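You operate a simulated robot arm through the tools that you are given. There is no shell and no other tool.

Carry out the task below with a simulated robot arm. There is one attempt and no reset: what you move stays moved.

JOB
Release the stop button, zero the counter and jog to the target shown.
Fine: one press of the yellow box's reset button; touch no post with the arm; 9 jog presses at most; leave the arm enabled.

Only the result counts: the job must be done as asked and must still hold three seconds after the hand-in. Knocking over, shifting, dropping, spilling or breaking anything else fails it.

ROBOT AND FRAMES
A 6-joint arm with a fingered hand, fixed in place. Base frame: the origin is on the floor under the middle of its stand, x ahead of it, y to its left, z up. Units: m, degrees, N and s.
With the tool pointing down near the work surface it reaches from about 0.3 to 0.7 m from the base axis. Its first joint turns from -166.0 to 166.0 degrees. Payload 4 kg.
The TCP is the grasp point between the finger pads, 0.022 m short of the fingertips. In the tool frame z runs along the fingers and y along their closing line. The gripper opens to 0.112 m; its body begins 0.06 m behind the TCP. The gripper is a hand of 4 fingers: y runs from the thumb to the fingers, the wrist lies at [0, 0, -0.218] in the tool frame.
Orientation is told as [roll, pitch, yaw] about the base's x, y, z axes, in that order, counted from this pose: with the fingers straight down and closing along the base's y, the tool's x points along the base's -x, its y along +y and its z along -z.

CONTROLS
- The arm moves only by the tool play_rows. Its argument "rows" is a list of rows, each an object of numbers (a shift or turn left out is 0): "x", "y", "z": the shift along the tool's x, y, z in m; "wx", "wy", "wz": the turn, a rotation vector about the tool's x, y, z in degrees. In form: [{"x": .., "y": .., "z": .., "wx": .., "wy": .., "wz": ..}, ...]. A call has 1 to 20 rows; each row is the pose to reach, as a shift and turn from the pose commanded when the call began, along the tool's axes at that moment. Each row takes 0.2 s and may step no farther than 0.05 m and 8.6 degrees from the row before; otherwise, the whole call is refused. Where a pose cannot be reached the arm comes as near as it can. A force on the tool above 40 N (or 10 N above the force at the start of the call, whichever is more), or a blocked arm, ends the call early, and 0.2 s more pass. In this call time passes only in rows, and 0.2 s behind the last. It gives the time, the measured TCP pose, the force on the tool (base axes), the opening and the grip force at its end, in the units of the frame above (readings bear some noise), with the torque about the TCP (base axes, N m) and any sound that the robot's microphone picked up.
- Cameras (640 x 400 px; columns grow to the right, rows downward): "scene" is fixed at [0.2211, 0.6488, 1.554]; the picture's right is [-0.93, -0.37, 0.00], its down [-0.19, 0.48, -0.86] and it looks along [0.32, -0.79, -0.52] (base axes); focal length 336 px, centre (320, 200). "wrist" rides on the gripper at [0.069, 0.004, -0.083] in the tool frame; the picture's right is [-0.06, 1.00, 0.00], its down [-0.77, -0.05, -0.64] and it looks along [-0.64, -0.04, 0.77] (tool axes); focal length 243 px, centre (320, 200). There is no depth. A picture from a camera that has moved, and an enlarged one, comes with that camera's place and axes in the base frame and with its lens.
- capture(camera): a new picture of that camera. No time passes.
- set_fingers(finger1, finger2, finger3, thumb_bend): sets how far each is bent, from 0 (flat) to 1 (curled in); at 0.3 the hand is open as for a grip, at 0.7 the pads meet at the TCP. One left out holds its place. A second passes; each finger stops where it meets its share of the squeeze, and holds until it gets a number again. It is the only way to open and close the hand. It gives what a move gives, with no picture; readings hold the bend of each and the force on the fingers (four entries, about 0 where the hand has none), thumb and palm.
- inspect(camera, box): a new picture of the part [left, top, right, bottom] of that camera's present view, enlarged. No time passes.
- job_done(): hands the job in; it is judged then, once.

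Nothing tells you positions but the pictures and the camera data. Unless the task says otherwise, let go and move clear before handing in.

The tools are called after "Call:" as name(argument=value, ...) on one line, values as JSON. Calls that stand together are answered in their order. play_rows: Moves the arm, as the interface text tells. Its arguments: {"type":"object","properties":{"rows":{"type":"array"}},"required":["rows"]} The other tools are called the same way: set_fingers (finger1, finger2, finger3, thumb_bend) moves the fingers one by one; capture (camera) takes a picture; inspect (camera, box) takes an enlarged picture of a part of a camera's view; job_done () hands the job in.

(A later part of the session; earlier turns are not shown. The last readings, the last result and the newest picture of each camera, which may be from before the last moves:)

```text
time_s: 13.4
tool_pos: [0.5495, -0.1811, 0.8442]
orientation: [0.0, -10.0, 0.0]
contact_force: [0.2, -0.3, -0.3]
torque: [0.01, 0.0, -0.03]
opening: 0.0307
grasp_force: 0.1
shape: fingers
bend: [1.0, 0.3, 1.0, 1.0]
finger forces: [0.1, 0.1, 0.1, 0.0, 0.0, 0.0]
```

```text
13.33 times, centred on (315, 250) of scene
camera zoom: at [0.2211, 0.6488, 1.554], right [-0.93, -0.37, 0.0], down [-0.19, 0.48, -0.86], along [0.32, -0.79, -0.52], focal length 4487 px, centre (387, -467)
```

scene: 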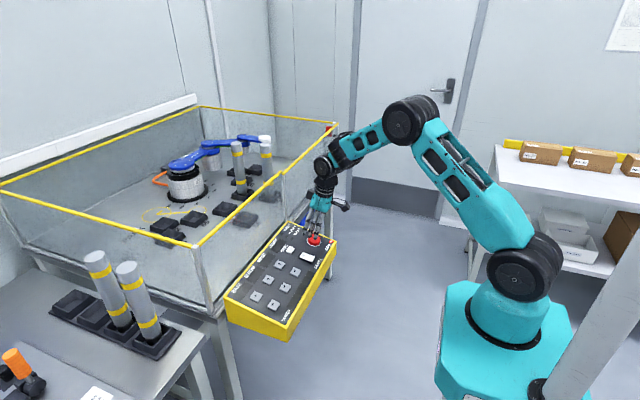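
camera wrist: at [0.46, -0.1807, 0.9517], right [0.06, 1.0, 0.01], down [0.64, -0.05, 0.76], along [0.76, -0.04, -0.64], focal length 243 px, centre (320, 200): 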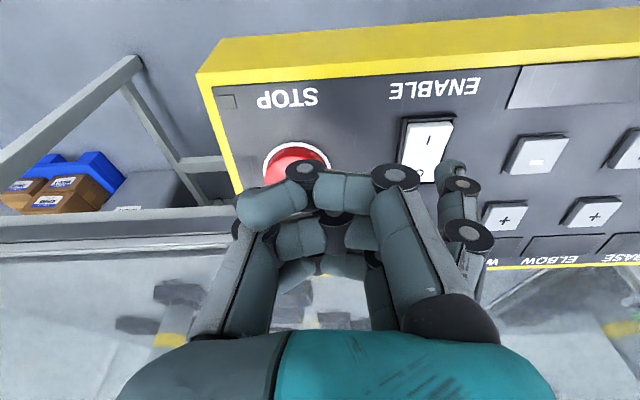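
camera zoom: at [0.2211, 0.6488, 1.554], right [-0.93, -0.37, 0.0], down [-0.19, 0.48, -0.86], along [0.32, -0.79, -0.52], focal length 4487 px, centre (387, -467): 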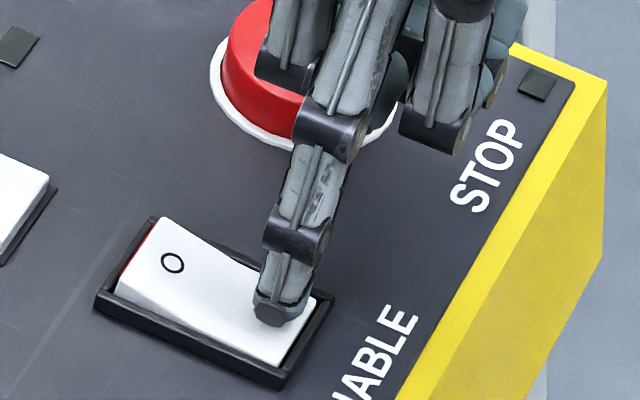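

The rocker has begun tipping (the O end is rising). A little further.

Call:
play_rows(rows=[{"z": 0.001}, {"z": 0.002}, {"z": 0.003}])

Call:
inspect(camera="scene", box=[295, 235, 335, 265])

Call:
inspect(camera="scene", box=[215, 215, 345, 345])

```text
time_s: 14.2
tool_pos: [0.5509, -0.1809, 0.8427]
orientation: [0.0, -10.0, -0.1]
contact_force: [-2.2, -1.7, 7.1]
torque: [0.37, -0.01, 0.19]
opening: 0.0306
grasp_force: 3.4
shape: fingers
bend: [1.0, 0.3, 1.0, 1.0]
finger forces: [0.0, 6.5, 0.0, 0.0, 0.1, 0.1]
```

```text
13.33 times, centred on (315, 250) of scene
camera zoom: at [0.2211, 0.6488, 1.554], right [-0.93, -0.37, 0.0], down [-0.19, 0.48, -0.86], along [0.32, -0.79, -0.52], focal length 4487 px, centre (387, -467)
```

zoom: 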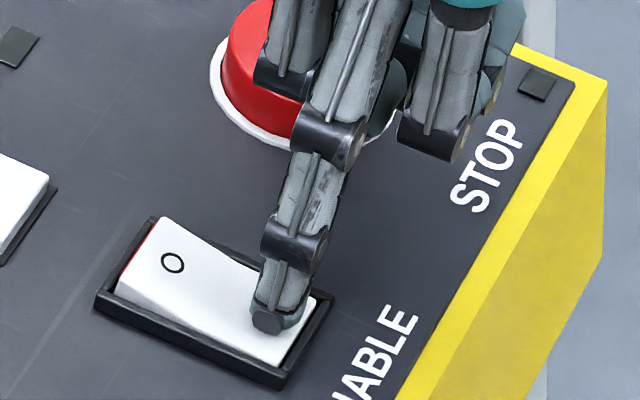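

```text
3.08 times, centred on (280, 280) of scene
camera zoom: at [0.2211, 0.6488, 1.554], right [-0.93, -0.37, 0.0], down [-0.19, 0.48, -0.86], along [0.32, -0.79, -0.52], focal length 1035 px, centre (443, -46)
```

zoom: 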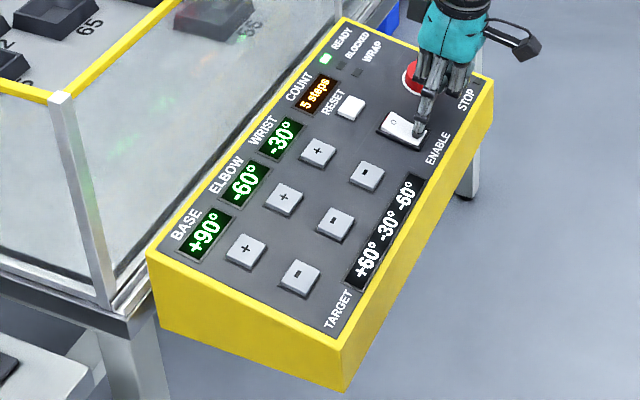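

The panel is live: READY is green, the joints read +90/−60/−30, the count reads "5 steps" and the target reads +60/−30/−60. I'll lift off and read everything closely.

Call:
play_rows(rows=[{"z": -0.01}, {"z": -0.03}, {"z": -0.06}])

Call:
inspect(camera="scene", box=[240, 220, 345, 320])

Call:
inspect(camera="scene", box=[120, 120, 220, 220])

Call:
inspect(camera="scene", box=[200, 120, 290, 240])

Call:
inspect(camera="scene", box=[130, 170, 270, 260])

Call:
capture(camera="wrist")

```text
time_s: 15.0
tool_pos: [0.5412, -0.1813, 0.9018]
orientation: [0.0, -10.0, 0.0]
contact_force: [-0.2, -0.2, 0.3]
torque: [0.03, -0.01, -0.03]
opening: 0.0304
grasp_force: 0.1
shape: fingers
bend: [1.0, 0.3, 1.0, 1.0]
finger forces: [0.1, 0.0, 0.0, 0.0, 0.0, 0.0]
```

```text
4.00 times, centred on (292, 270) of scene
camera zoom: at [0.2211, 0.6488, 1.554], right [-0.93, -0.37, 0.0], down [-0.19, 0.48, -0.86], along [0.32, -0.79, -0.52], focal length 1346 px, centre (430, -80)
```

zoom: 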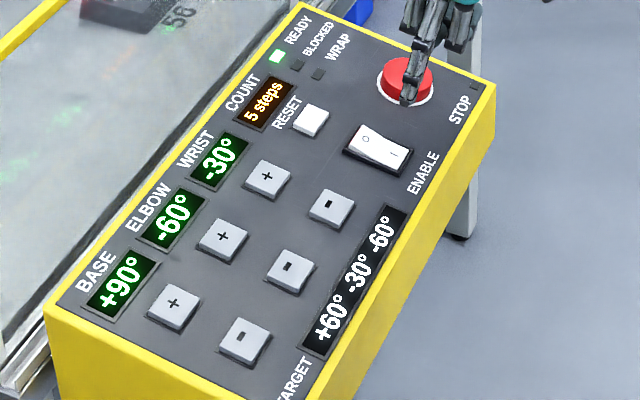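

```text
4.00 times, centred on (170, 170) of scene
camera zoom: at [0.2211, 0.6488, 1.554], right [-0.93, -0.37, 0.0], down [-0.19, 0.48, -0.86], along [0.32, -0.79, -0.52], focal length 1346 px, centre (920, 320)
```

zoom: 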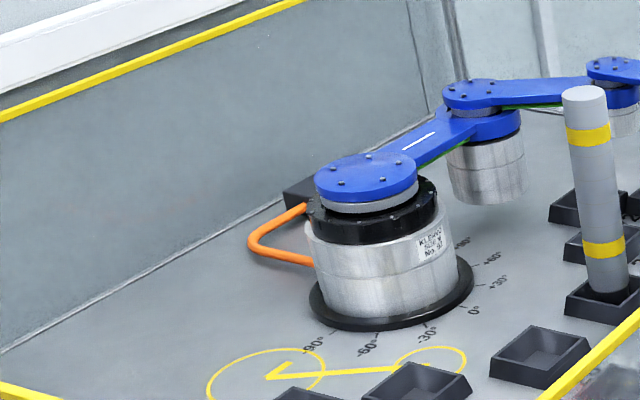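

```text
3.33 times, centred on (245, 180) of scene
camera zoom: at [0.2211, 0.6488, 1.554], right [-0.93, -0.37, 0.0], down [-0.19, 0.48, -0.86], along [0.32, -0.79, -0.52], focal length 1122 px, centre (570, 267)
```

zoom: 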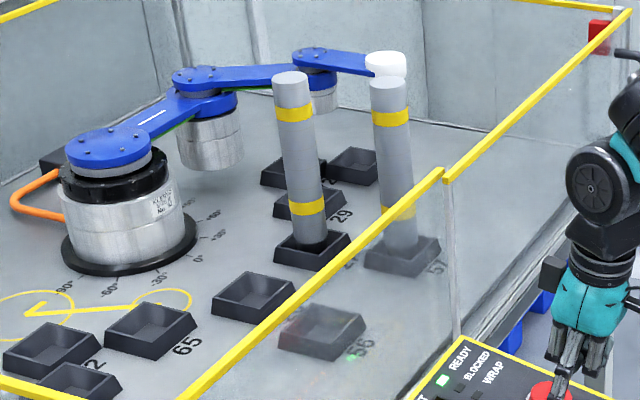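

```text
4.44 times, centred on (200, 215) of scene
camera zoom: at [0.2211, 0.6488, 1.554], right [-0.93, -0.37, 0.0], down [-0.19, 0.48, -0.86], along [0.32, -0.79, -0.52], focal length 1496 px, centre (853, 133)
```

zoom: 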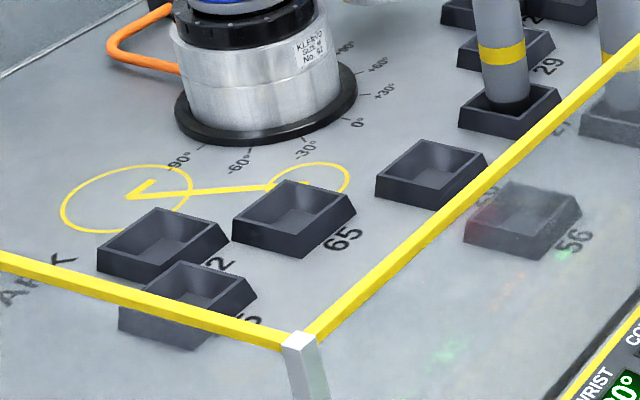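

```text
taken
camera wrist: at [0.4582, -0.176, 0.9701], right [0.06, 1.0, 0.01], down [0.64, -0.05, 0.76], along [0.76, -0.04, -0.64], focal length 243 px, centre (320, 200)
```

wrist: 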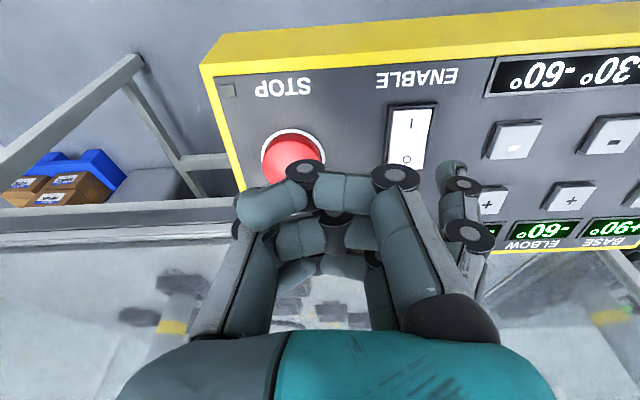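

Now I need the geometry inside the cell to pick a jog order that keeps the small arm off the posts. I'll raise my arm and pitch the wrist camera toward the cell for a second viewpoint (staying outside the rim).

Call:
play_rows(rows=[{"x": 0, "y": 0, "z": -0.045, "wy": 0}, {"x": -0.003, "y": -0.015, "z": -0.09, "wy": -4}, {"x": -0.006, "y": -0.03, "z": -0.135, "wy": -8}, {"x": -0.009, "y": -0.045, "z": -0.18, "wy": -12}, {"x": -0.012, "y": -0.06, "z": -0.225, "wy": -16}, {"x": -0.015, "y": -0.075, "z": -0.27, "wy": -20}, {"x": -0.018, "y": -0.085, "z": -0.31, "wy": -24}, {"x": -0.0215, "y": -0.1, "z": -0.352, "wy": -28}])

Call:
capture(camera="wrist")

Call:
capture(camera="scene")

```text
time_s: 16.8
tool_pos: [0.5027, -0.2821, 1.251]
orientation: [0.1, -38.0, 0.0]
contact_force: [0.5, 0.2, 0.2]
torque: [-0.02, 0.01, 0.0]
opening: 0.0306
grasp_force: 0.0
shape: fingers
bend: [1.0, 0.3, 1.0, 1.0]
finger forces: [0.0, 0.0, 0.0, 0.0, 0.0, 0.1]
```

```text
taken
camera wrist: at [0.3953, -0.2779, 1.2732], right [0.05, 1.0, 0.04], down [0.21, -0.05, 0.98], along [0.98, -0.04, -0.21], focal length 243 px, centre (320, 200)
```

wrist: 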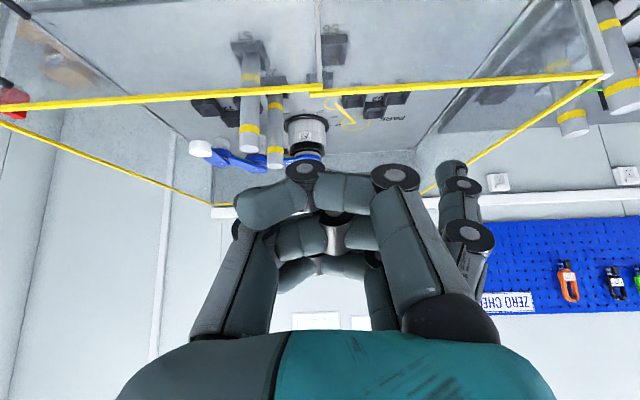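

```text
taken
```

scene: 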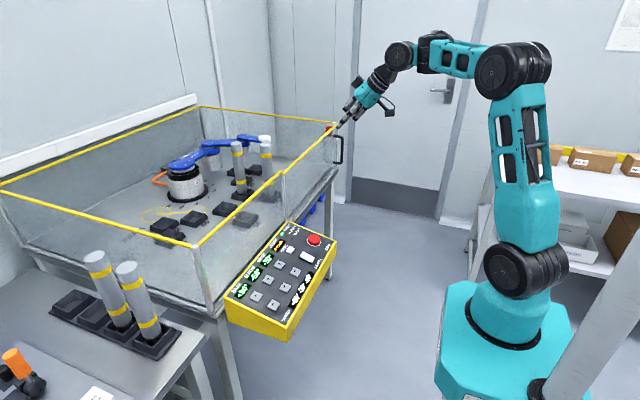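

Call:
play_rows(rows=[{"x": -0.0367, "y": -0.014, "z": -0.0145, "wy": 2}, {"x": -0.0734, "y": -0.028, "z": -0.029, "wy": 4}, {"x": -0.11, "y": -0.042, "z": -0.0435, "wy": 6}, {"x": -0.147, "y": -0.056, "z": -0.058, "wy": 8}, {"x": -0.1835, "y": -0.07, "z": -0.0724, "wy": 10}])

Call:
capture(camera="wrist")

```text
time_s: 18.0
tool_pos: [0.5281, -0.3027, 1.2972]
orientation: [0.1, -34.9, -0.1]
contact_force: [0.6, 0.7, 0.4]
torque: [0.01, 0.01, 0.0]
opening: 0.0308
grasp_force: 0.0
shape: fingers
bend: [1.0, 0.3, 1.0, 1.0]
finger forces: [0.0, 0.1, 0.0, 0.0, 0.0, 0.0]
out of reach, approached as far as the arm can: row 2, 3, 4, 5
```

```text
taken
camera wrist: at [0.4235, -0.2994, 1.3253], right [0.05, 1.0, 0.04], down [0.26, -0.05, 0.96], along [0.96, -0.04, -0.26], focal length 243 px, centre (320, 200)
```

wrist: 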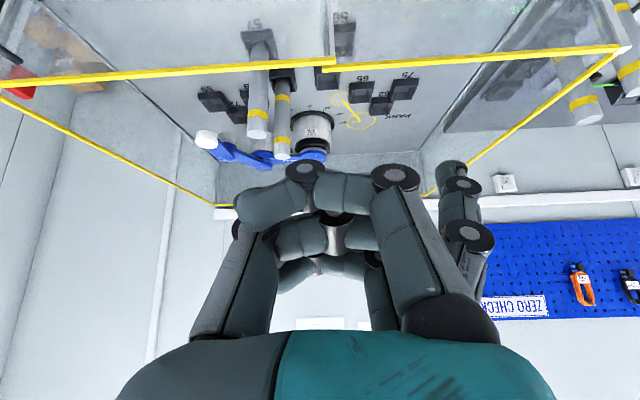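

Call:
inspect(camera="wrist", box=[180, 20, 430, 180])

Call:
inspect(camera="wrist", box=[185, 75, 335, 175])

Call:
inspect(camera="wrist", box=[220, 0, 440, 140])

```text
2.50 times, centred on (305, 100) of wrist
camera zoom: at [0.4235, -0.2994, 1.3253], right [0.05, 1.0, 0.04], down [0.26, -0.05, 0.96], along [0.96, -0.04, -0.26], focal length 606 px, centre (358, 450)
```

zoom: 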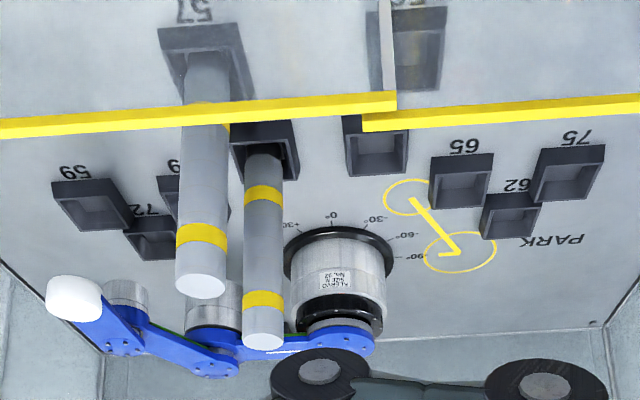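

```text
4.00 times, centred on (260, 125) of wrist
camera zoom: at [0.4235, -0.2994, 1.3253], right [0.05, 1.0, 0.04], down [0.26, -0.05, 0.96], along [0.96, -0.04, -0.26], focal length 970 px, centre (560, 500)
```

zoom: 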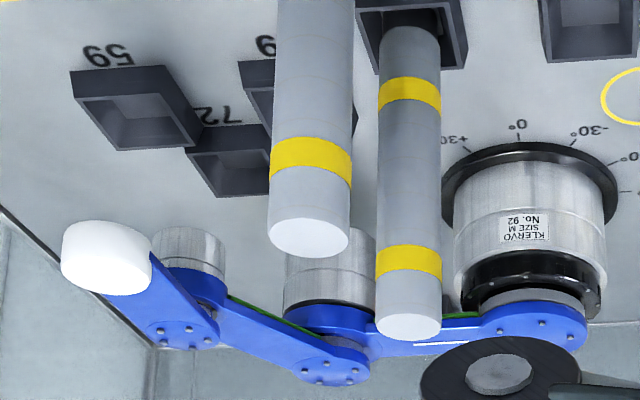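

```text
2.86 times, centred on (330, 70) of wrist
camera zoom: at [0.4235, -0.2994, 1.3253], right [0.05, 1.0, 0.04], down [0.26, -0.05, 0.96], along [0.96, -0.04, -0.26], focal length 693 px, centre (291, 571)
```

zoom: 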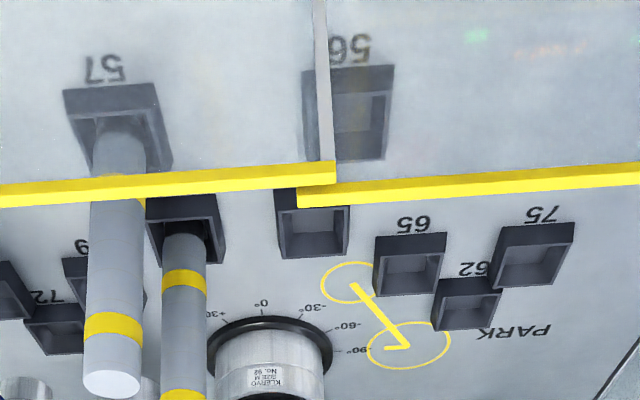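

Plan-view geometry (from both cameras): the small arm's base is at about (1.255, -0.352), with links of ~0.19/0.156/0.117. The posts stand at (0.883, -0.449) and (1.00, -0.416), taller than the arm. The order ELBOW+, then BASE−, then WRIST− keeps the arm well clear; base or wrist first would bring the tip close to the posts. First a tiny move to confirm my command reference after the out-of-reach move.

Call:
play_rows(rows=[{"z": 0.001}])

```text
time_s: 18.4
tool_pos: [0.5293, -0.3039, 1.2966]
orientation: [0.0, -35.0, 0.2]
contact_force: [0.4, -0.4, 0.0]
torque: [-0.04, 0.02, 0.03]
opening: 0.0305
grasp_force: 0.1
shape: fingers
bend: [1.0, 0.3, 1.0, 1.0]
finger forces: [0.1, 0.0, 0.1, 0.0, 0.0, 0.0]
```

Call:
play_rows(rows=[{"x": 0.0181, "y": 0.0155, "z": 0.0326, "wy": 3.125}, {"x": 0.0363, "y": 0.031, "z": 0.0652, "wy": 6.25}, {"x": 0.0544, "y": 0.0465, "z": 0.0979, "wy": 9.375}, {"x": 0.0726, "y": 0.062, "z": 0.1305, "wy": 12.5}, {"x": 0.0907, "y": 0.0775, "z": 0.1631, "wy": 15.625}, {"x": 0.1088, "y": 0.093, "z": 0.1958, "wy": 18.75}, {"x": 0.127, "y": 0.1085, "z": 0.2284, "wy": 21.875}, {"x": 0.1451, "y": 0.124, "z": 0.261, "wy": 25}])

Call:
capture(camera="wrist")

```text
time_s: 20.2
tool_pos: [0.5579, -0.1803, 0.9991]
orientation: [-0.1, -10.0, 0.0]
contact_force: [-0.7, -0.3, 0.1]
torque: [0.02, 0.03, -0.03]
opening: 0.0308
grasp_force: 0.1
shape: fingers
bend: [1.0, 0.3, 1.0, 1.0]
finger forces: [0.0, 0.0, 0.0, 0.0, 0.0, 0.0]
```

```text
taken
camera wrist: at [0.4755, -0.1759, 1.0684], right [0.06, 1.0, 0.01], down [0.64, -0.05, 0.77], along [0.76, -0.04, -0.64], focal length 243 px, centre (320, 200)
```

wrist: 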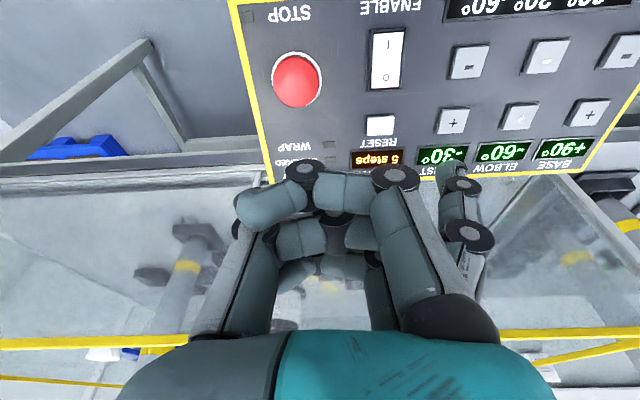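

Call:
inspect(camera="wrist", box=[260, 10, 460, 135])

Call:
inspect(camera="wrist", box=[340, 80, 500, 180])

Call:
inspect(camera="wrist", box=[430, 20, 640, 150])

```text
3.20 times, centred on (360, 72) of wrist
camera zoom: at [0.4755, -0.1759, 1.0684], right [0.06, 1.0, 0.01], down [0.64, -0.05, 0.77], along [0.76, -0.04, -0.64], focal length 776 px, centre (192, 608)
```

zoom: 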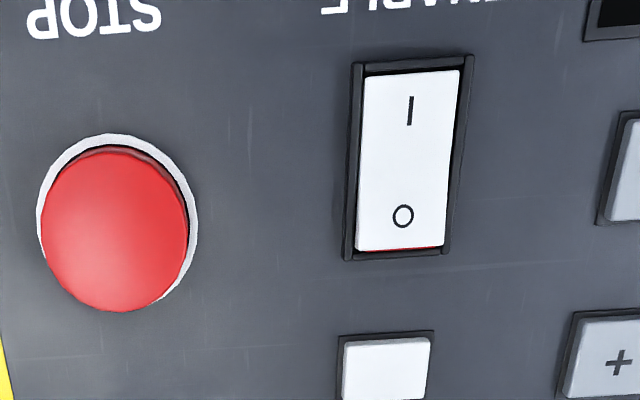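

```text
4.00 times, centred on (420, 130) of wrist
camera zoom: at [0.4755, -0.1759, 1.0684], right [0.06, 1.0, 0.01], down [0.64, -0.05, 0.77], along [0.76, -0.04, -0.64], focal length 970 px, centre (-80, 480)
```

zoom: 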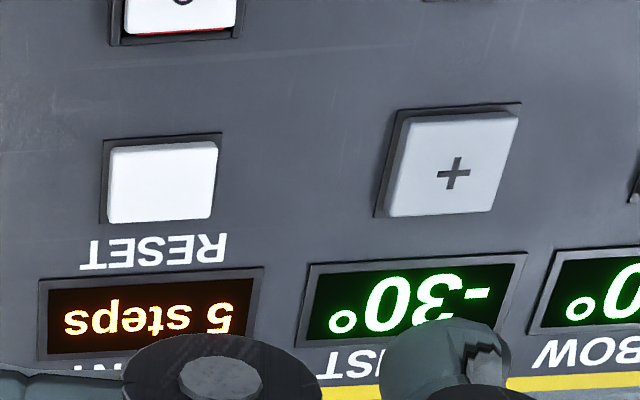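

```text
3.05 times, centred on (535, 85) of wrist
camera zoom: at [0.4755, -0.1759, 1.0684], right [0.06, 1.0, 0.01], down [0.64, -0.05, 0.77], along [0.76, -0.04, -0.64], focal length 739 px, centre (-335, 550)
```

zoom: 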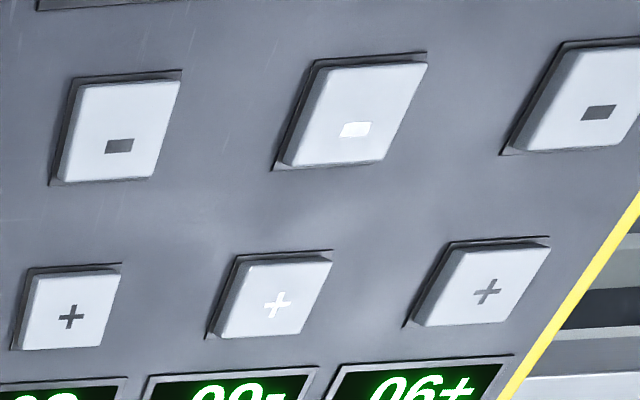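

All keys are mapped now: RESET, three "+" keys (far row) and three "−" keys (near row), spaced 70 mm apart. Next I hover the pointer about 12 mm above RESET and check alignment in both views.

Call:
play_rows(rows=[{"x": -0.02, "y": 0.001, "z": 0.035}, {"x": -0.0414, "y": 0.001, "z": 0.075}, {"x": -0.0414, "y": 0.001, "z": 0.11}, {"x": -0.0414, "y": 0.001, "z": 0.138}])

Call:
inspect(camera="wrist", box=[380, 110, 500, 220])

Call:
inspect(camera="scene", box=[275, 225, 325, 265])

```text
time_s: 21.2
tool_pos: [0.6241, -0.1769, 0.8721]
orientation: [-0.1, -9.9, 0.0]
contact_force: [-0.2, 0.1, 0.8]
torque: [0.0, 0.01, 0.0]
opening: 0.0306
grasp_force: 0.0
shape: fingers
bend: [1.0, 0.3, 1.0, 1.0]
finger forces: [0.0, 0.0, 0.0, 0.0, 0.1, 0.0]
```

```text
3.64 times, centred on (440, 165) of wrist
camera zoom: at [0.5406, -0.1733, 0.9413], right [0.06, 1.0, 0.01], down [0.64, -0.05, 0.77], along [0.76, -0.04, -0.64], focal length 882 px, centre (-116, 327)
```

zoom: 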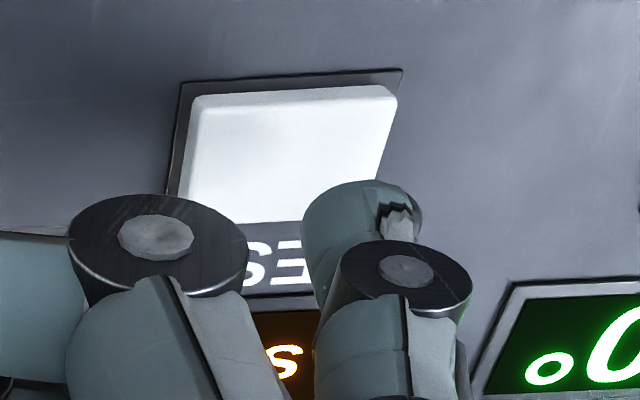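

```text
10.00 times, centred on (300, 245) of scene
camera zoom: at [0.2211, 0.6488, 1.554], right [-0.93, -0.37, 0.0], down [-0.19, 0.48, -0.86], along [0.32, -0.79, -0.52], focal length 3365 px, centre (520, -250)
```

zoom: 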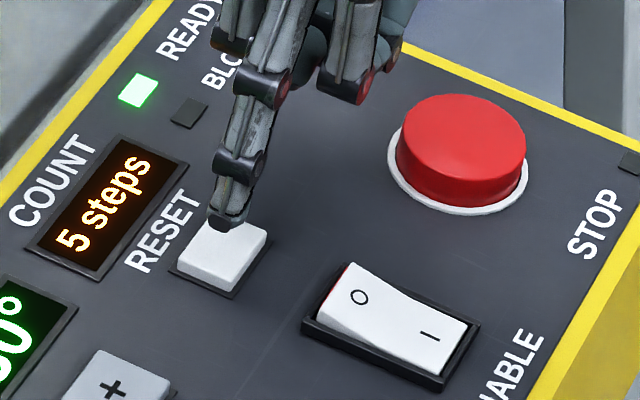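

The tip lines up over RESET (scene agrees; wrist view suggests ~4 mm near-side). I'll shift 3 mm forward and approach to just above the key.

Call:
play_rows(rows=[{"x": -0.003, "z": 0.004}, {"x": -0.003, "z": 0.008}])

Call:
inspect(camera="scene", box=[275, 225, 325, 265])

```text
time_s: 21.8
tool_pos: [0.6272, -0.1772, 0.8644]
orientation: [0.0, -10.0, 0.0]
contact_force: [-0.8, -0.1, -0.1]
torque: [0.02, 0.02, 0.0]
opening: 0.0308
grasp_force: 0.1
shape: fingers
bend: [1.0, 0.3, 1.0, 1.0]
finger forces: [0.0, 0.1, 0.0, 0.0, 0.0, 0.0]
```

```text
10.00 times, centred on (300, 245) of scene
camera zoom: at [0.2211, 0.6488, 1.554], right [-0.93, -0.37, 0.0], down [-0.19, 0.48, -0.86], along [0.32, -0.79, -0.52], focal length 3365 px, centre (520, -250)
```

zoom: 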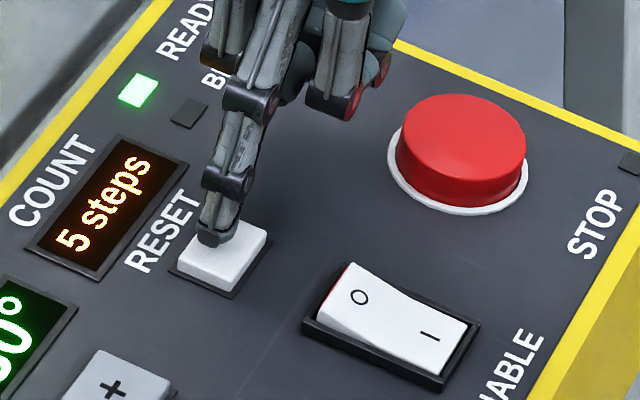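

Call:
play_rows(rows=[{"x": 0.002, "y": 0.001, "z": 0.002}, {"x": 0.002, "y": 0.001, "z": 0.003}, {"x": 0.002, "y": 0.001, "z": 0.004}, {"x": 0.002, "y": 0.001, "z": 0.005}])

Call:
inspect(camera="scene", box=[275, 225, 325, 265])

```text
time_s: 22.8
tool_pos: [0.6275, -0.1775, 0.8588]
orientation: [0.0, -10.0, 0.0]
contact_force: [-1.1, 0.6, 1.0]
torque: [0.05, 0.0, 0.0]
opening: 0.0306
grasp_force: 0.4
shape: fingers
bend: [1.0, 0.3, 1.0, 1.0]
finger forces: [0.0, 0.7, 0.1, 0.0, 0.1, 0.0]
```

```text
10.00 times, centred on (300, 245) of scene
camera zoom: at [0.2211, 0.6488, 1.554], right [-0.93, -0.37, 0.0], down [-0.19, 0.48, -0.86], along [0.32, -0.79, -0.52], focal length 3365 px, centre (520, -250)
```

zoom: 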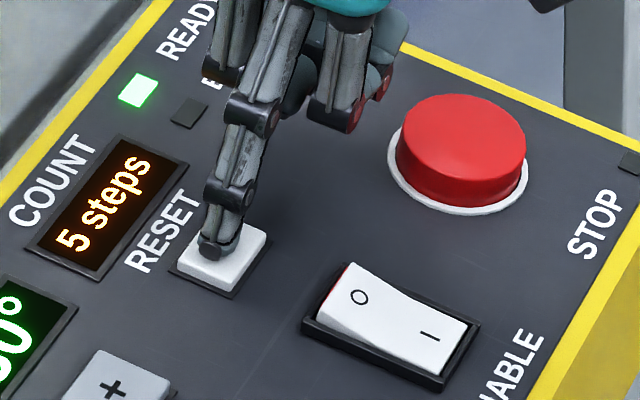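

Contact has just begun (0.7 N). Continuing the press in 1 mm steps.

Call:
play_rows(rows=[{"z": 0.001}, {"z": 0.002}])

Call:
inspect(camera="scene", box=[275, 225, 325, 265])

```text
time_s: 23.4
tool_pos: [0.6282, -0.1771, 0.8564]
orientation: [0.0, -10.0, -0.1]
contact_force: [-1.2, -0.3, 0.3]
torque: [0.11, 0.02, 0.06]
opening: 0.0308
grasp_force: 0.7
shape: fingers
bend: [1.0, 0.29, 1.0, 1.0]
finger forces: [0.0, 1.9, 0.1, 0.0, 0.1, 0.0]
heard: click
```

```text
10.00 times, centred on (300, 245) of scene
camera zoom: at [0.2211, 0.6488, 1.554], right [-0.93, -0.37, 0.0], down [-0.19, 0.48, -0.86], along [0.32, -0.79, -0.52], focal length 3365 px, centre (520, -250)
```

zoom: 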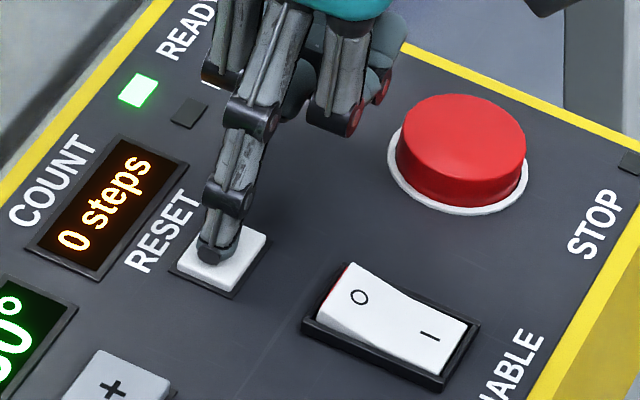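

The counter now reads "0 steps" after one click. I'll lift straight off and move over to ELBOW "+" (about 149 mm to the left).

Call:
play_rows(rows=[{"z": -0.01}, {"z": -0.03}, {"y": 0.04, "z": -0.035}, {"y": 0.085, "z": -0.035}, {"x": -0.001, "y": 0.125, "z": -0.035}, {"x": -0.001, "y": 0.1487, "z": -0.03}, {"x": -0.001, "y": 0.1487, "z": -0.015}])

Call:
inspect(camera="wrist", box=[380, 110, 500, 220])

Call:
inspect(camera="scene", box=[240, 225, 320, 310])

```text
time_s: 25.0
tool_pos: [0.6256, -0.0287, 0.8723]
orientation: [0.0, -10.1, 0.0]
contact_force: [-0.2, 0.4, 0.8]
torque: [-0.01, 0.01, -0.02]
opening: 0.0305
grasp_force: 0.1
shape: fingers
bend: [1.0, 0.3, 1.0, 1.0]
finger forces: [0.0, 0.1, 0.1, 0.0, 0.1, 0.0]
```

```text
3.64 times, centred on (440, 165) of wrist
camera zoom: at [0.5433, -0.0237, 0.9411], right [0.06, 1.0, 0.01], down [0.64, -0.05, 0.77], along [0.76, -0.04, -0.64], focal length 882 px, centre (-116, 327)
```

zoom: 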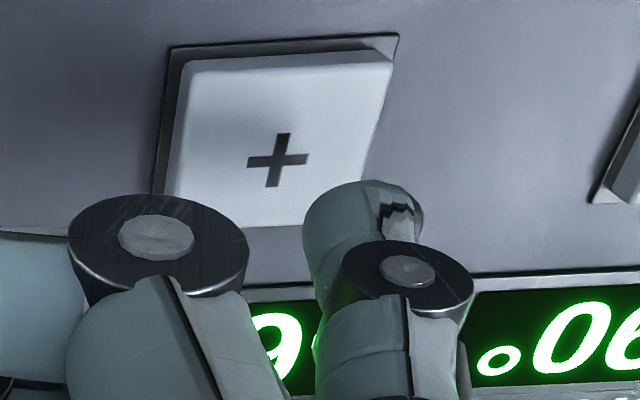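

```text
4.71 times, centred on (280, 268) of scene
camera zoom: at [0.2211, 0.6488, 1.554], right [-0.93, -0.37, 0.0], down [-0.19, 0.48, -0.86], along [0.32, -0.79, -0.52], focal length 1584 px, centre (508, -118)
```

zoom: 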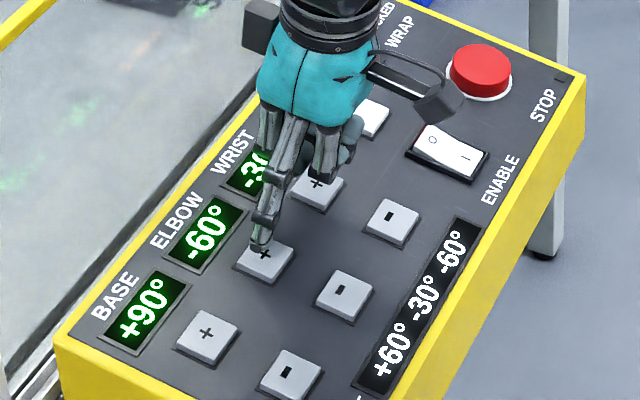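

Nicely aligned over ELBOW "+" (a 2–3 mm trim). I'll press to the same depth that clicked on RESET and lift again within the same move, so it's one clean press.

Call:
play_rows(rows=[{"x": 0.003, "y": -0.0025, "z": 0.006}, {"x": 0.003, "y": -0.0025, "z": 0.012}, {"x": 0.003, "y": -0.0025, "z": 0.014}, {"x": 0.003, "y": -0.0025, "z": 0.0155}, {"x": 0.003, "y": -0.0025, "z": 0.01}, {"x": 0.003, "y": -0.0025, "z": 0.0}])

Call:
inspect(camera="scene", box=[240, 225, 320, 310])

Call:
inspect(camera="scene", box=[120, 110, 300, 260])

```text
time_s: 26.4
tool_pos: [0.6227, -0.0317, 0.8699]
orientation: [0.0, -10.0, 0.0]
contact_force: [0.1, -0.7, 0.1]
torque: [0.0, -0.02, 0.05]
opening: 0.0307
grasp_force: 0.1
shape: fingers
bend: [1.0, 0.3, 1.0, 1.0]
finger forces: [0.1, 0.1, 0.1, 0.0, 0.1, 0.1]
heard: click
```

```text
4.71 times, centred on (280, 268) of scene
camera zoom: at [0.2211, 0.6488, 1.554], right [-0.93, -0.37, 0.0], down [-0.19, 0.48, -0.86], along [0.32, -0.79, -0.52], focal length 1584 px, centre (508, -118)
```

zoom: 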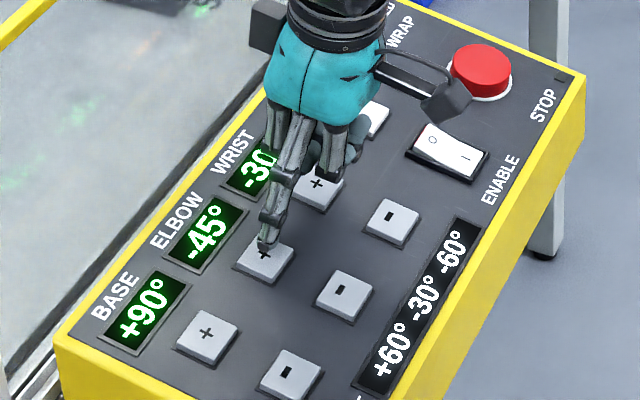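

```text
2.67 times, centred on (210, 185) of scene
camera zoom: at [0.2211, 0.6488, 1.554], right [-0.93, -0.37, 0.0], down [-0.19, 0.48, -0.86], along [0.32, -0.79, -0.52], focal length 897 px, centre (613, 240)
```

zoom: 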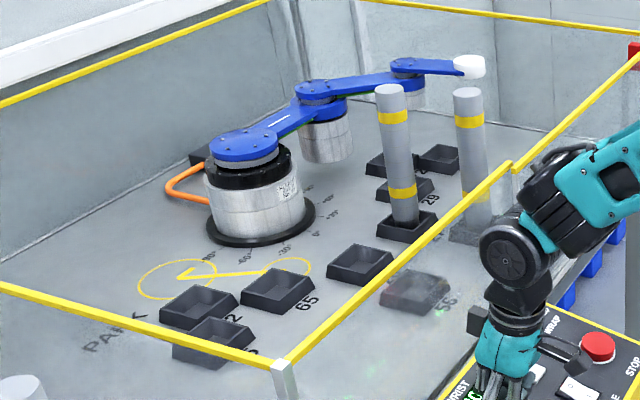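

One press moved the elbow by 15° (−60 → −45) and away from the posts as predicted, so I need 6 presses in total. Second ELBOW "+" press.

Call:
play_rows(rows=[{"z": 0.006}, {"z": 0.012}, {"z": 0.014}, {"z": 0.0155}, {"z": 0.01}, {"z": 0.0}])

Call:
inspect(camera="scene", box=[240, 225, 320, 310])

Call:
inspect(camera="scene", box=[120, 110, 300, 260])

```text
time_s: 27.8
tool_pos: [0.6242, -0.0304, 0.8707]
orientation: [0.1, -9.9, 0.1]
contact_force: [-0.5, 0.1, 0.4]
torque: [0.01, 0.02, -0.01]
opening: 0.0305
grasp_force: 0.0
shape: fingers
bend: [1.0, 0.3, 1.0, 1.0]
finger forces: [0.1, 0.1, 0.0, 0.0, 0.1, 0.0]
heard: click
```

```text
4.71 times, centred on (280, 268) of scene
camera zoom: at [0.2211, 0.6488, 1.554], right [-0.93, -0.37, 0.0], down [-0.19, 0.48, -0.86], along [0.32, -0.79, -0.52], focal length 1584 px, centre (508, -118)
```

zoom: 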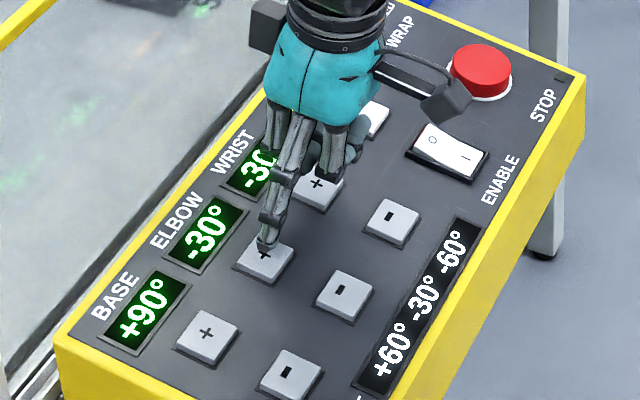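

```text
2.67 times, centred on (210, 185) of scene
camera zoom: at [0.2211, 0.6488, 1.554], right [-0.93, -0.37, 0.0], down [-0.19, 0.48, -0.86], along [0.32, -0.79, -0.52], focal length 897 px, centre (613, 240)
```

zoom: 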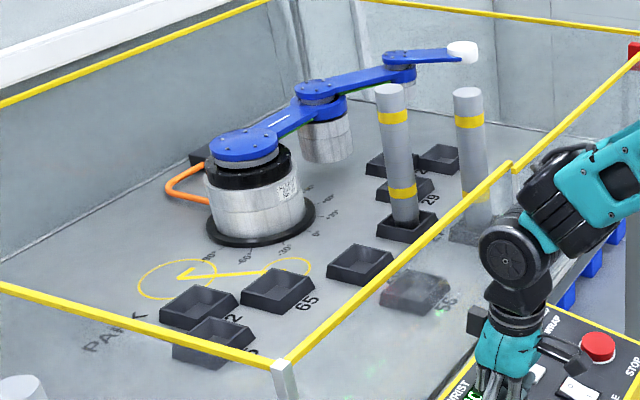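

Elbow is at the target −30°. Next BASE "−" (near row, 70 mm to the left): lift, travel, hover.

Call:
play_rows(rows=[{"z": -0.02}, {"x": 0.026, "y": 0.035, "z": -0.02}, {"x": 0.052, "y": 0.0705, "z": -0.02}, {"x": 0.052, "y": 0.0705, "z": 0.0}])

Call:
inspect(camera="wrist", box=[380, 110, 500, 220])

Call:
inspect(camera="scene", box=[240, 235, 320, 320])

```text
time_s: 28.8
tool_pos: [0.5719, 0.0389, 0.8634]
orientation: [0.0, -10.1, -0.1]
contact_force: [0.5, 0.2, -0.9]
torque: [0.02, 0.0, 0.01]
opening: 0.0305
grasp_force: 0.0
shape: fingers
bend: [1.0, 0.3, 1.0, 1.0]
finger forces: [0.1, 0.0, 0.0, 0.1, 0.1, 0.0]
```

```text
3.64 times, centred on (440, 165) of wrist
camera zoom: at [0.4883, 0.0432, 0.9327], right [0.06, 1.0, 0.01], down [0.64, -0.05, 0.77], along [0.76, -0.04, -0.64], focal length 882 px, centre (-116, 327)
```

zoom: 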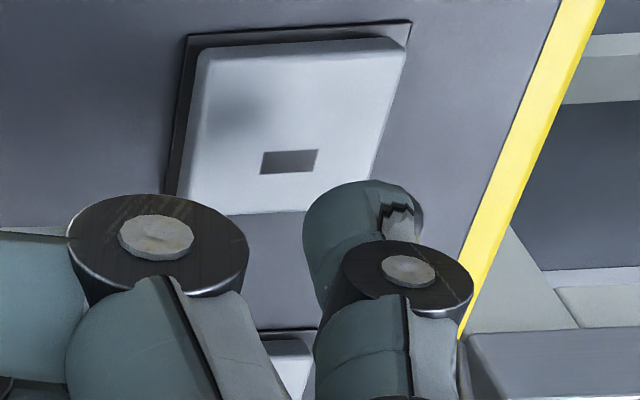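

```text
4.71 times, centred on (280, 278) of scene
camera zoom: at [0.2211, 0.6488, 1.554], right [-0.93, -0.37, 0.0], down [-0.19, 0.48, -0.86], along [0.32, -0.79, -0.52], focal length 1584 px, centre (508, -165)
```

zoom: 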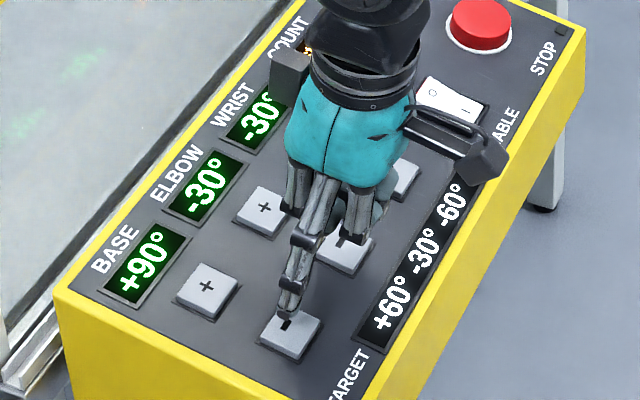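

The tip lands near the "−" mark on the BASE key. Pressing once, same depth.

Call:
play_rows(rows=[{"z": 0.006}, {"z": 0.012}, {"z": 0.014}, {"z": 0.0155}, {"z": 0.01}, {"z": 0.0}])

Call:
inspect(camera="scene", box=[240, 235, 320, 320])

Call:
inspect(camera="scene", box=[120, 110, 300, 260])

```text
time_s: 30.2
tool_pos: [0.5718, 0.0383, 0.8621]
orientation: [0.0, -10.1, 0.0]
contact_force: [-0.3, -0.2, 0.0]
torque: [0.0, -0.01, -0.04]
opening: 0.0306
grasp_force: 0.1
shape: fingers
bend: [1.0, 0.3, 1.0, 1.0]
finger forces: [0.0, 0.0, 0.1, 0.0, 0.0, 0.0]
```

```text
4.71 times, centred on (280, 278) of scene
camera zoom: at [0.2211, 0.6488, 1.554], right [-0.93, -0.37, 0.0], down [-0.19, 0.48, -0.86], along [0.32, -0.79, -0.52], focal length 1584 px, centre (508, -165)
```

zoom: 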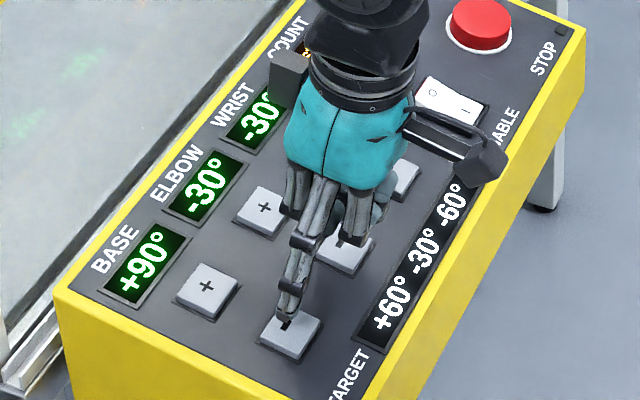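

```text
2.67 times, centred on (210, 185) of scene
camera zoom: at [0.2211, 0.6488, 1.554], right [-0.93, -0.37, 0.0], down [-0.19, 0.48, -0.86], along [0.32, -0.79, -0.52], focal length 897 px, centre (613, 240)
```

zoom: 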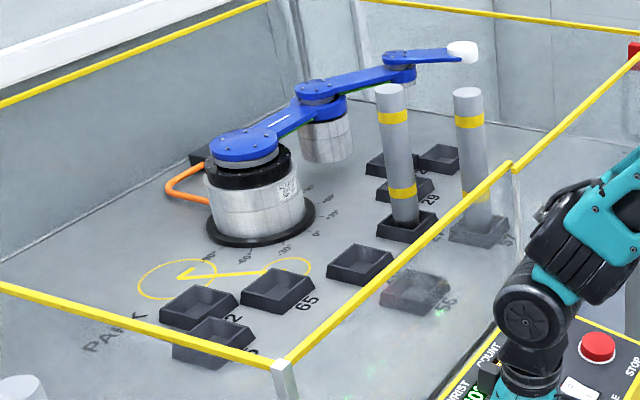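

No click that time and the readout is unchanged, so it was too shallow here. I'll go about 2 mm deeper, still as a single press.

Call:
play_rows(rows=[{"z": 0.008}, {"z": 0.014}, {"z": 0.016}, {"z": 0.0175}, {"z": 0.01}, {"z": 0.0}])

Call:
inspect(camera="scene", box=[240, 235, 320, 320])

Call:
inspect(camera="scene", box=[120, 110, 300, 260])

```text
time_s: 31.6
tool_pos: [0.5713, 0.0393, 0.8619]
orientation: [0.1, -10.1, 0.1]
contact_force: [1.0, 0.2, -0.1]
torque: [-0.01, -0.03, -0.05]
opening: 0.0307
grasp_force: 0.0
shape: fingers
bend: [1.0, 0.3, 1.0, 1.0]
finger forces: [0.1, 0.1, 0.0, 0.0, 0.0, 0.0]
heard: click
```

```text
4.71 times, centred on (280, 278) of scene
camera zoom: at [0.2211, 0.6488, 1.554], right [-0.93, -0.37, 0.0], down [-0.19, 0.48, -0.86], along [0.32, -0.79, -0.52], focal length 1584 px, centre (508, -165)
```

zoom: 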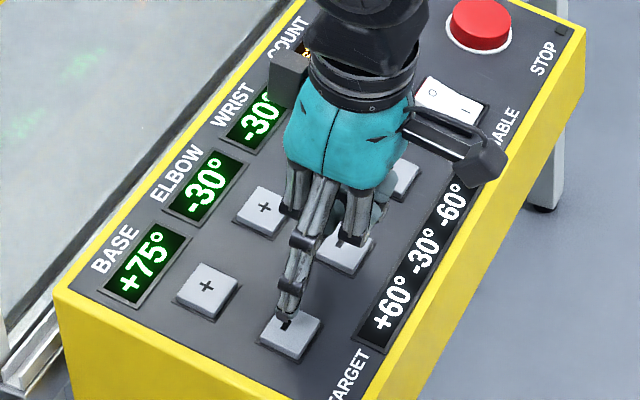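

```text
2.67 times, centred on (210, 185) of scene
camera zoom: at [0.2211, 0.6488, 1.554], right [-0.93, -0.37, 0.0], down [-0.19, 0.48, -0.86], along [0.32, -0.79, -0.52], focal length 897 px, centre (613, 240)
```

zoom: 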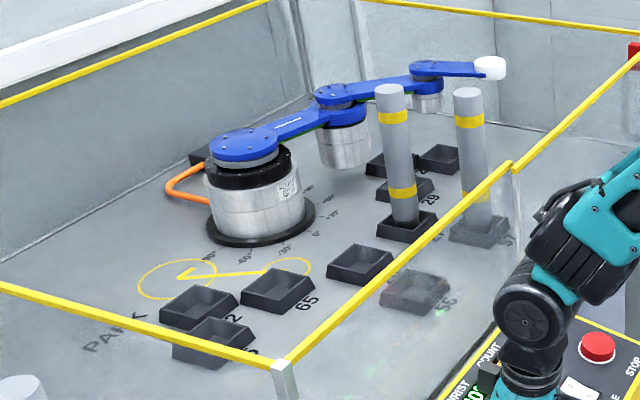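

BASE went to +75° and the small arm is well clear of both posts, matching my model. Second BASE "−" press.

Call:
play_rows(rows=[{"z": 0.008}, {"z": 0.014}, {"z": 0.016}, {"z": 0.0175}, {"z": 0.01}, {"z": 0.0}])

Call:
inspect(camera="scene", box=[240, 235, 320, 320])

Call:
inspect(camera="scene", box=[120, 110, 300, 260])

```text
time_s: 33.0
tool_pos: [0.5711, 0.0376, 0.8617]
orientation: [0.0, -10.0, 0.1]
contact_force: [0.7, 0.2, 0.2]
torque: [-0.01, -0.02, 0.0]
opening: 0.0306
grasp_force: 0.1
shape: fingers
bend: [1.0, 0.3, 1.0, 1.0]
finger forces: [0.1, 0.0, 0.0, 0.0, 0.0, 0.1]
heard: click
```

```text
4.71 times, centred on (280, 278) of scene
camera zoom: at [0.2211, 0.6488, 1.554], right [-0.93, -0.37, 0.0], down [-0.19, 0.48, -0.86], along [0.32, -0.79, -0.52], focal length 1584 px, centre (508, -165)
```

zoom: 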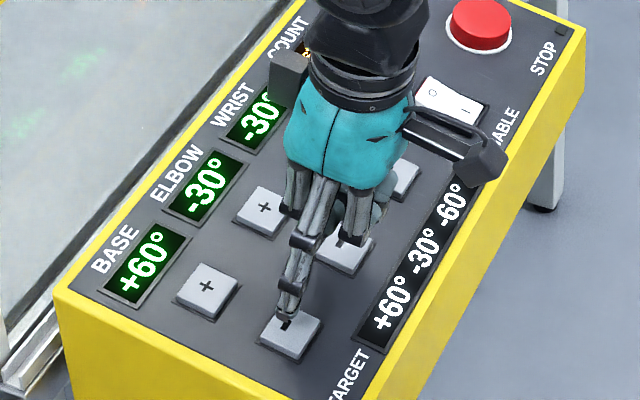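

```text
2.67 times, centred on (210, 185) of scene
camera zoom: at [0.2211, 0.6488, 1.554], right [-0.93, -0.37, 0.0], down [-0.19, 0.48, -0.86], along [0.32, -0.79, -0.52], focal length 897 px, centre (613, 240)
```

zoom: 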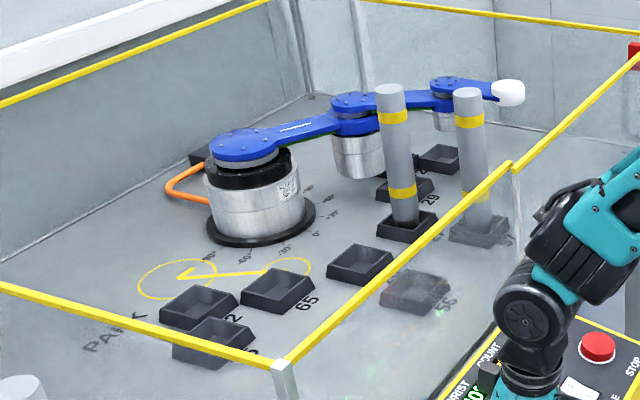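

BASE is at +60°. Now over to WRIST "−" (140 mm to the right, same row).

Call:
play_rows(rows=[{"z": -0.02}, {"y": -0.045, "z": -0.02}, {"y": -0.09, "z": -0.02}, {"y": -0.13, "z": -0.02}, {"y": -0.14, "z": -0.01}, {"y": -0.14, "z": 0.0}])

Call:
inspect(camera="wrist", box=[380, 110, 500, 220])

Call:
inspect(camera="scene", box=[240, 225, 320, 310])

```text
time_s: 34.4
tool_pos: [0.5719, -0.1012, 0.862]
orientation: [0.0, -10.0, 0.1]
contact_force: [-0.1, 0.3, -1.0]
torque: [-0.01, 0.02, 0.0]
opening: 0.0304
grasp_force: 0.0
shape: fingers
bend: [1.0, 0.3, 1.0, 1.0]
finger forces: [0.0, 0.0, 0.1, 0.1, 0.0, 0.1]
```

```text
3.64 times, centred on (440, 165) of wrist
camera zoom: at [0.4889, -0.0968, 0.9316], right [0.06, 1.0, 0.01], down [0.64, -0.05, 0.77], along [0.76, -0.04, -0.64], focal length 882 px, centre (-116, 327)
```

zoom: 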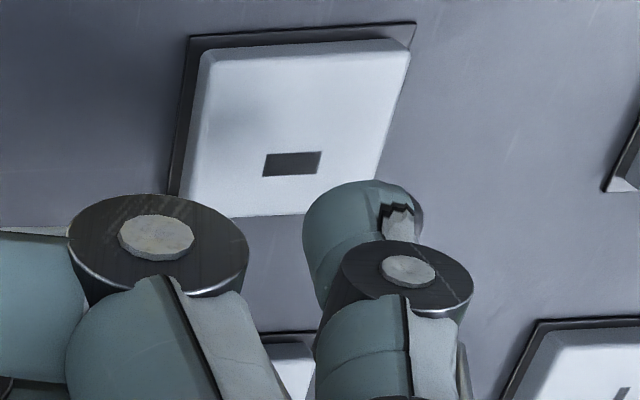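

```text
4.71 times, centred on (280, 268) of scene
camera zoom: at [0.2211, 0.6488, 1.554], right [-0.93, -0.37, 0.0], down [-0.19, 0.48, -0.86], along [0.32, -0.79, -0.52], focal length 1584 px, centre (508, -118)
```

zoom: 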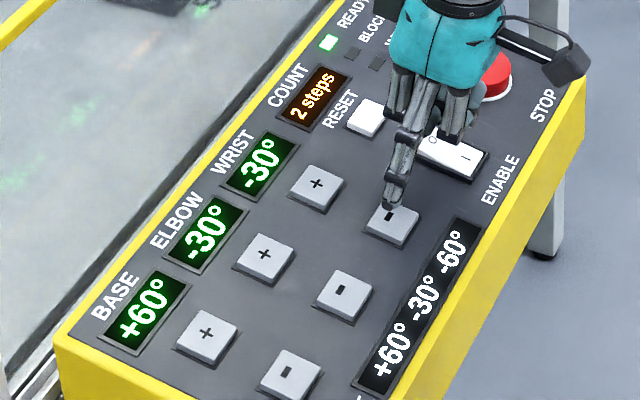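

Call:
inspect(camera="scene", box=[270, 220, 320, 260])

Call:
capture(camera="wrist")

```text
10.00 times, centred on (295, 240) of scene
camera zoom: at [0.2211, 0.6488, 1.554], right [-0.93, -0.37, 0.0], down [-0.19, 0.48, -0.86], along [0.32, -0.79, -0.52], focal length 3365 px, centre (570, -200)
```

zoom: 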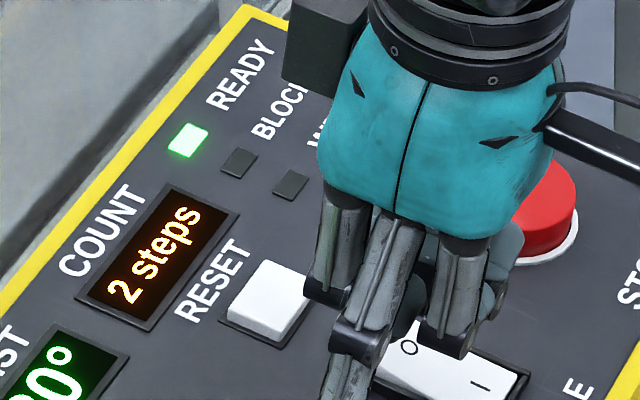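

```text
taken
camera wrist: at [0.4889, -0.0968, 0.9316], right [0.06, 1.0, 0.01], down [0.64, -0.05, 0.77], along [0.76, -0.04, -0.64], focal length 243 px, centre (320, 200)
```

wrist: 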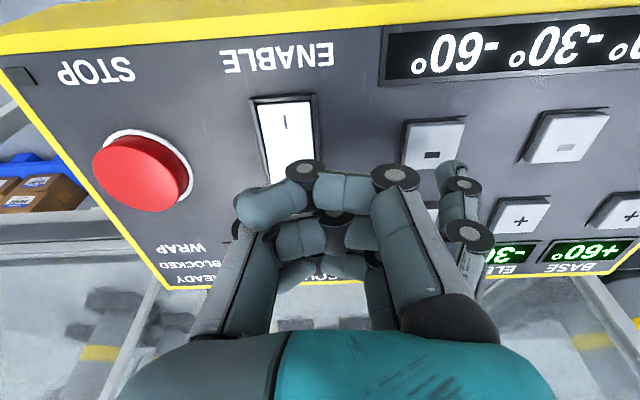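

All 4 presses so far took effect (+60/−30/−30); the COUNT reads "2 steps", which I'll watch as I go. READY is still lit. First WRIST "−" press.

Call:
play_rows(rows=[{"z": 0.008}, {"z": 0.014}, {"z": 0.016}, {"z": 0.0175}, {"z": 0.01}, {"z": 0.0}])

Call:
inspect(camera="scene", box=[240, 225, 320, 310])

Call:
inspect(camera="scene", box=[120, 110, 300, 260])

```text
time_s: 35.8
tool_pos: [0.5721, -0.1017, 0.8631]
orientation: [0.0, -9.9, 0.1]
contact_force: [-0.7, -0.2, 0.2]
torque: [0.0, -0.01, 0.0]
opening: 0.0304
grasp_force: 0.0
shape: fingers
bend: [1.0, 0.3, 1.0, 1.0]
finger forces: [0.0, 0.0, 0.0, 0.0, 0.1, 0.1]
heard: click
```

```text
4.71 times, centred on (280, 268) of scene
camera zoom: at [0.2211, 0.6488, 1.554], right [-0.93, -0.37, 0.0], down [-0.19, 0.48, -0.86], along [0.32, -0.79, -0.52], focal length 1584 px, centre (508, -118)
```

zoom: 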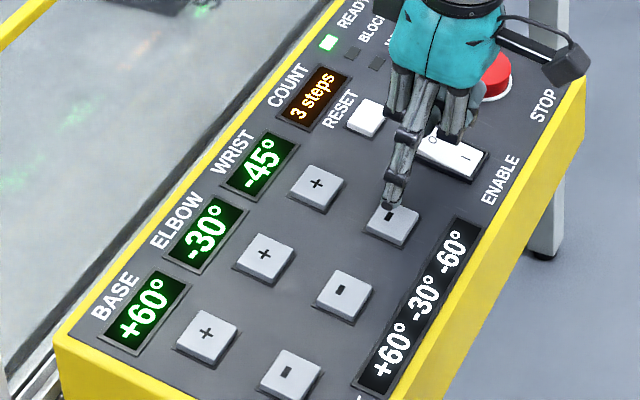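

```text
2.67 times, centred on (210, 185) of scene
camera zoom: at [0.2211, 0.6488, 1.554], right [-0.93, -0.37, 0.0], down [-0.19, 0.48, -0.86], along [0.32, -0.79, -0.52], focal length 897 px, centre (613, 240)
```

zoom: 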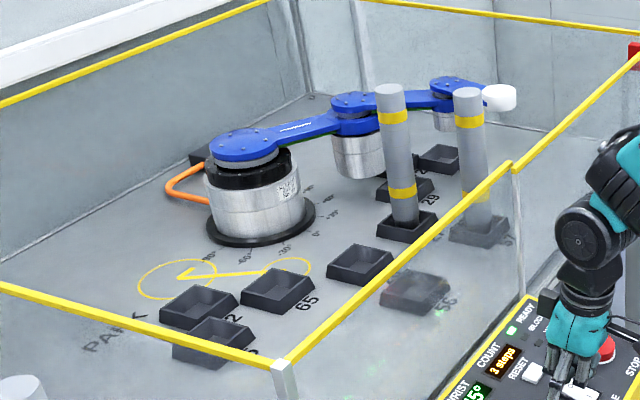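

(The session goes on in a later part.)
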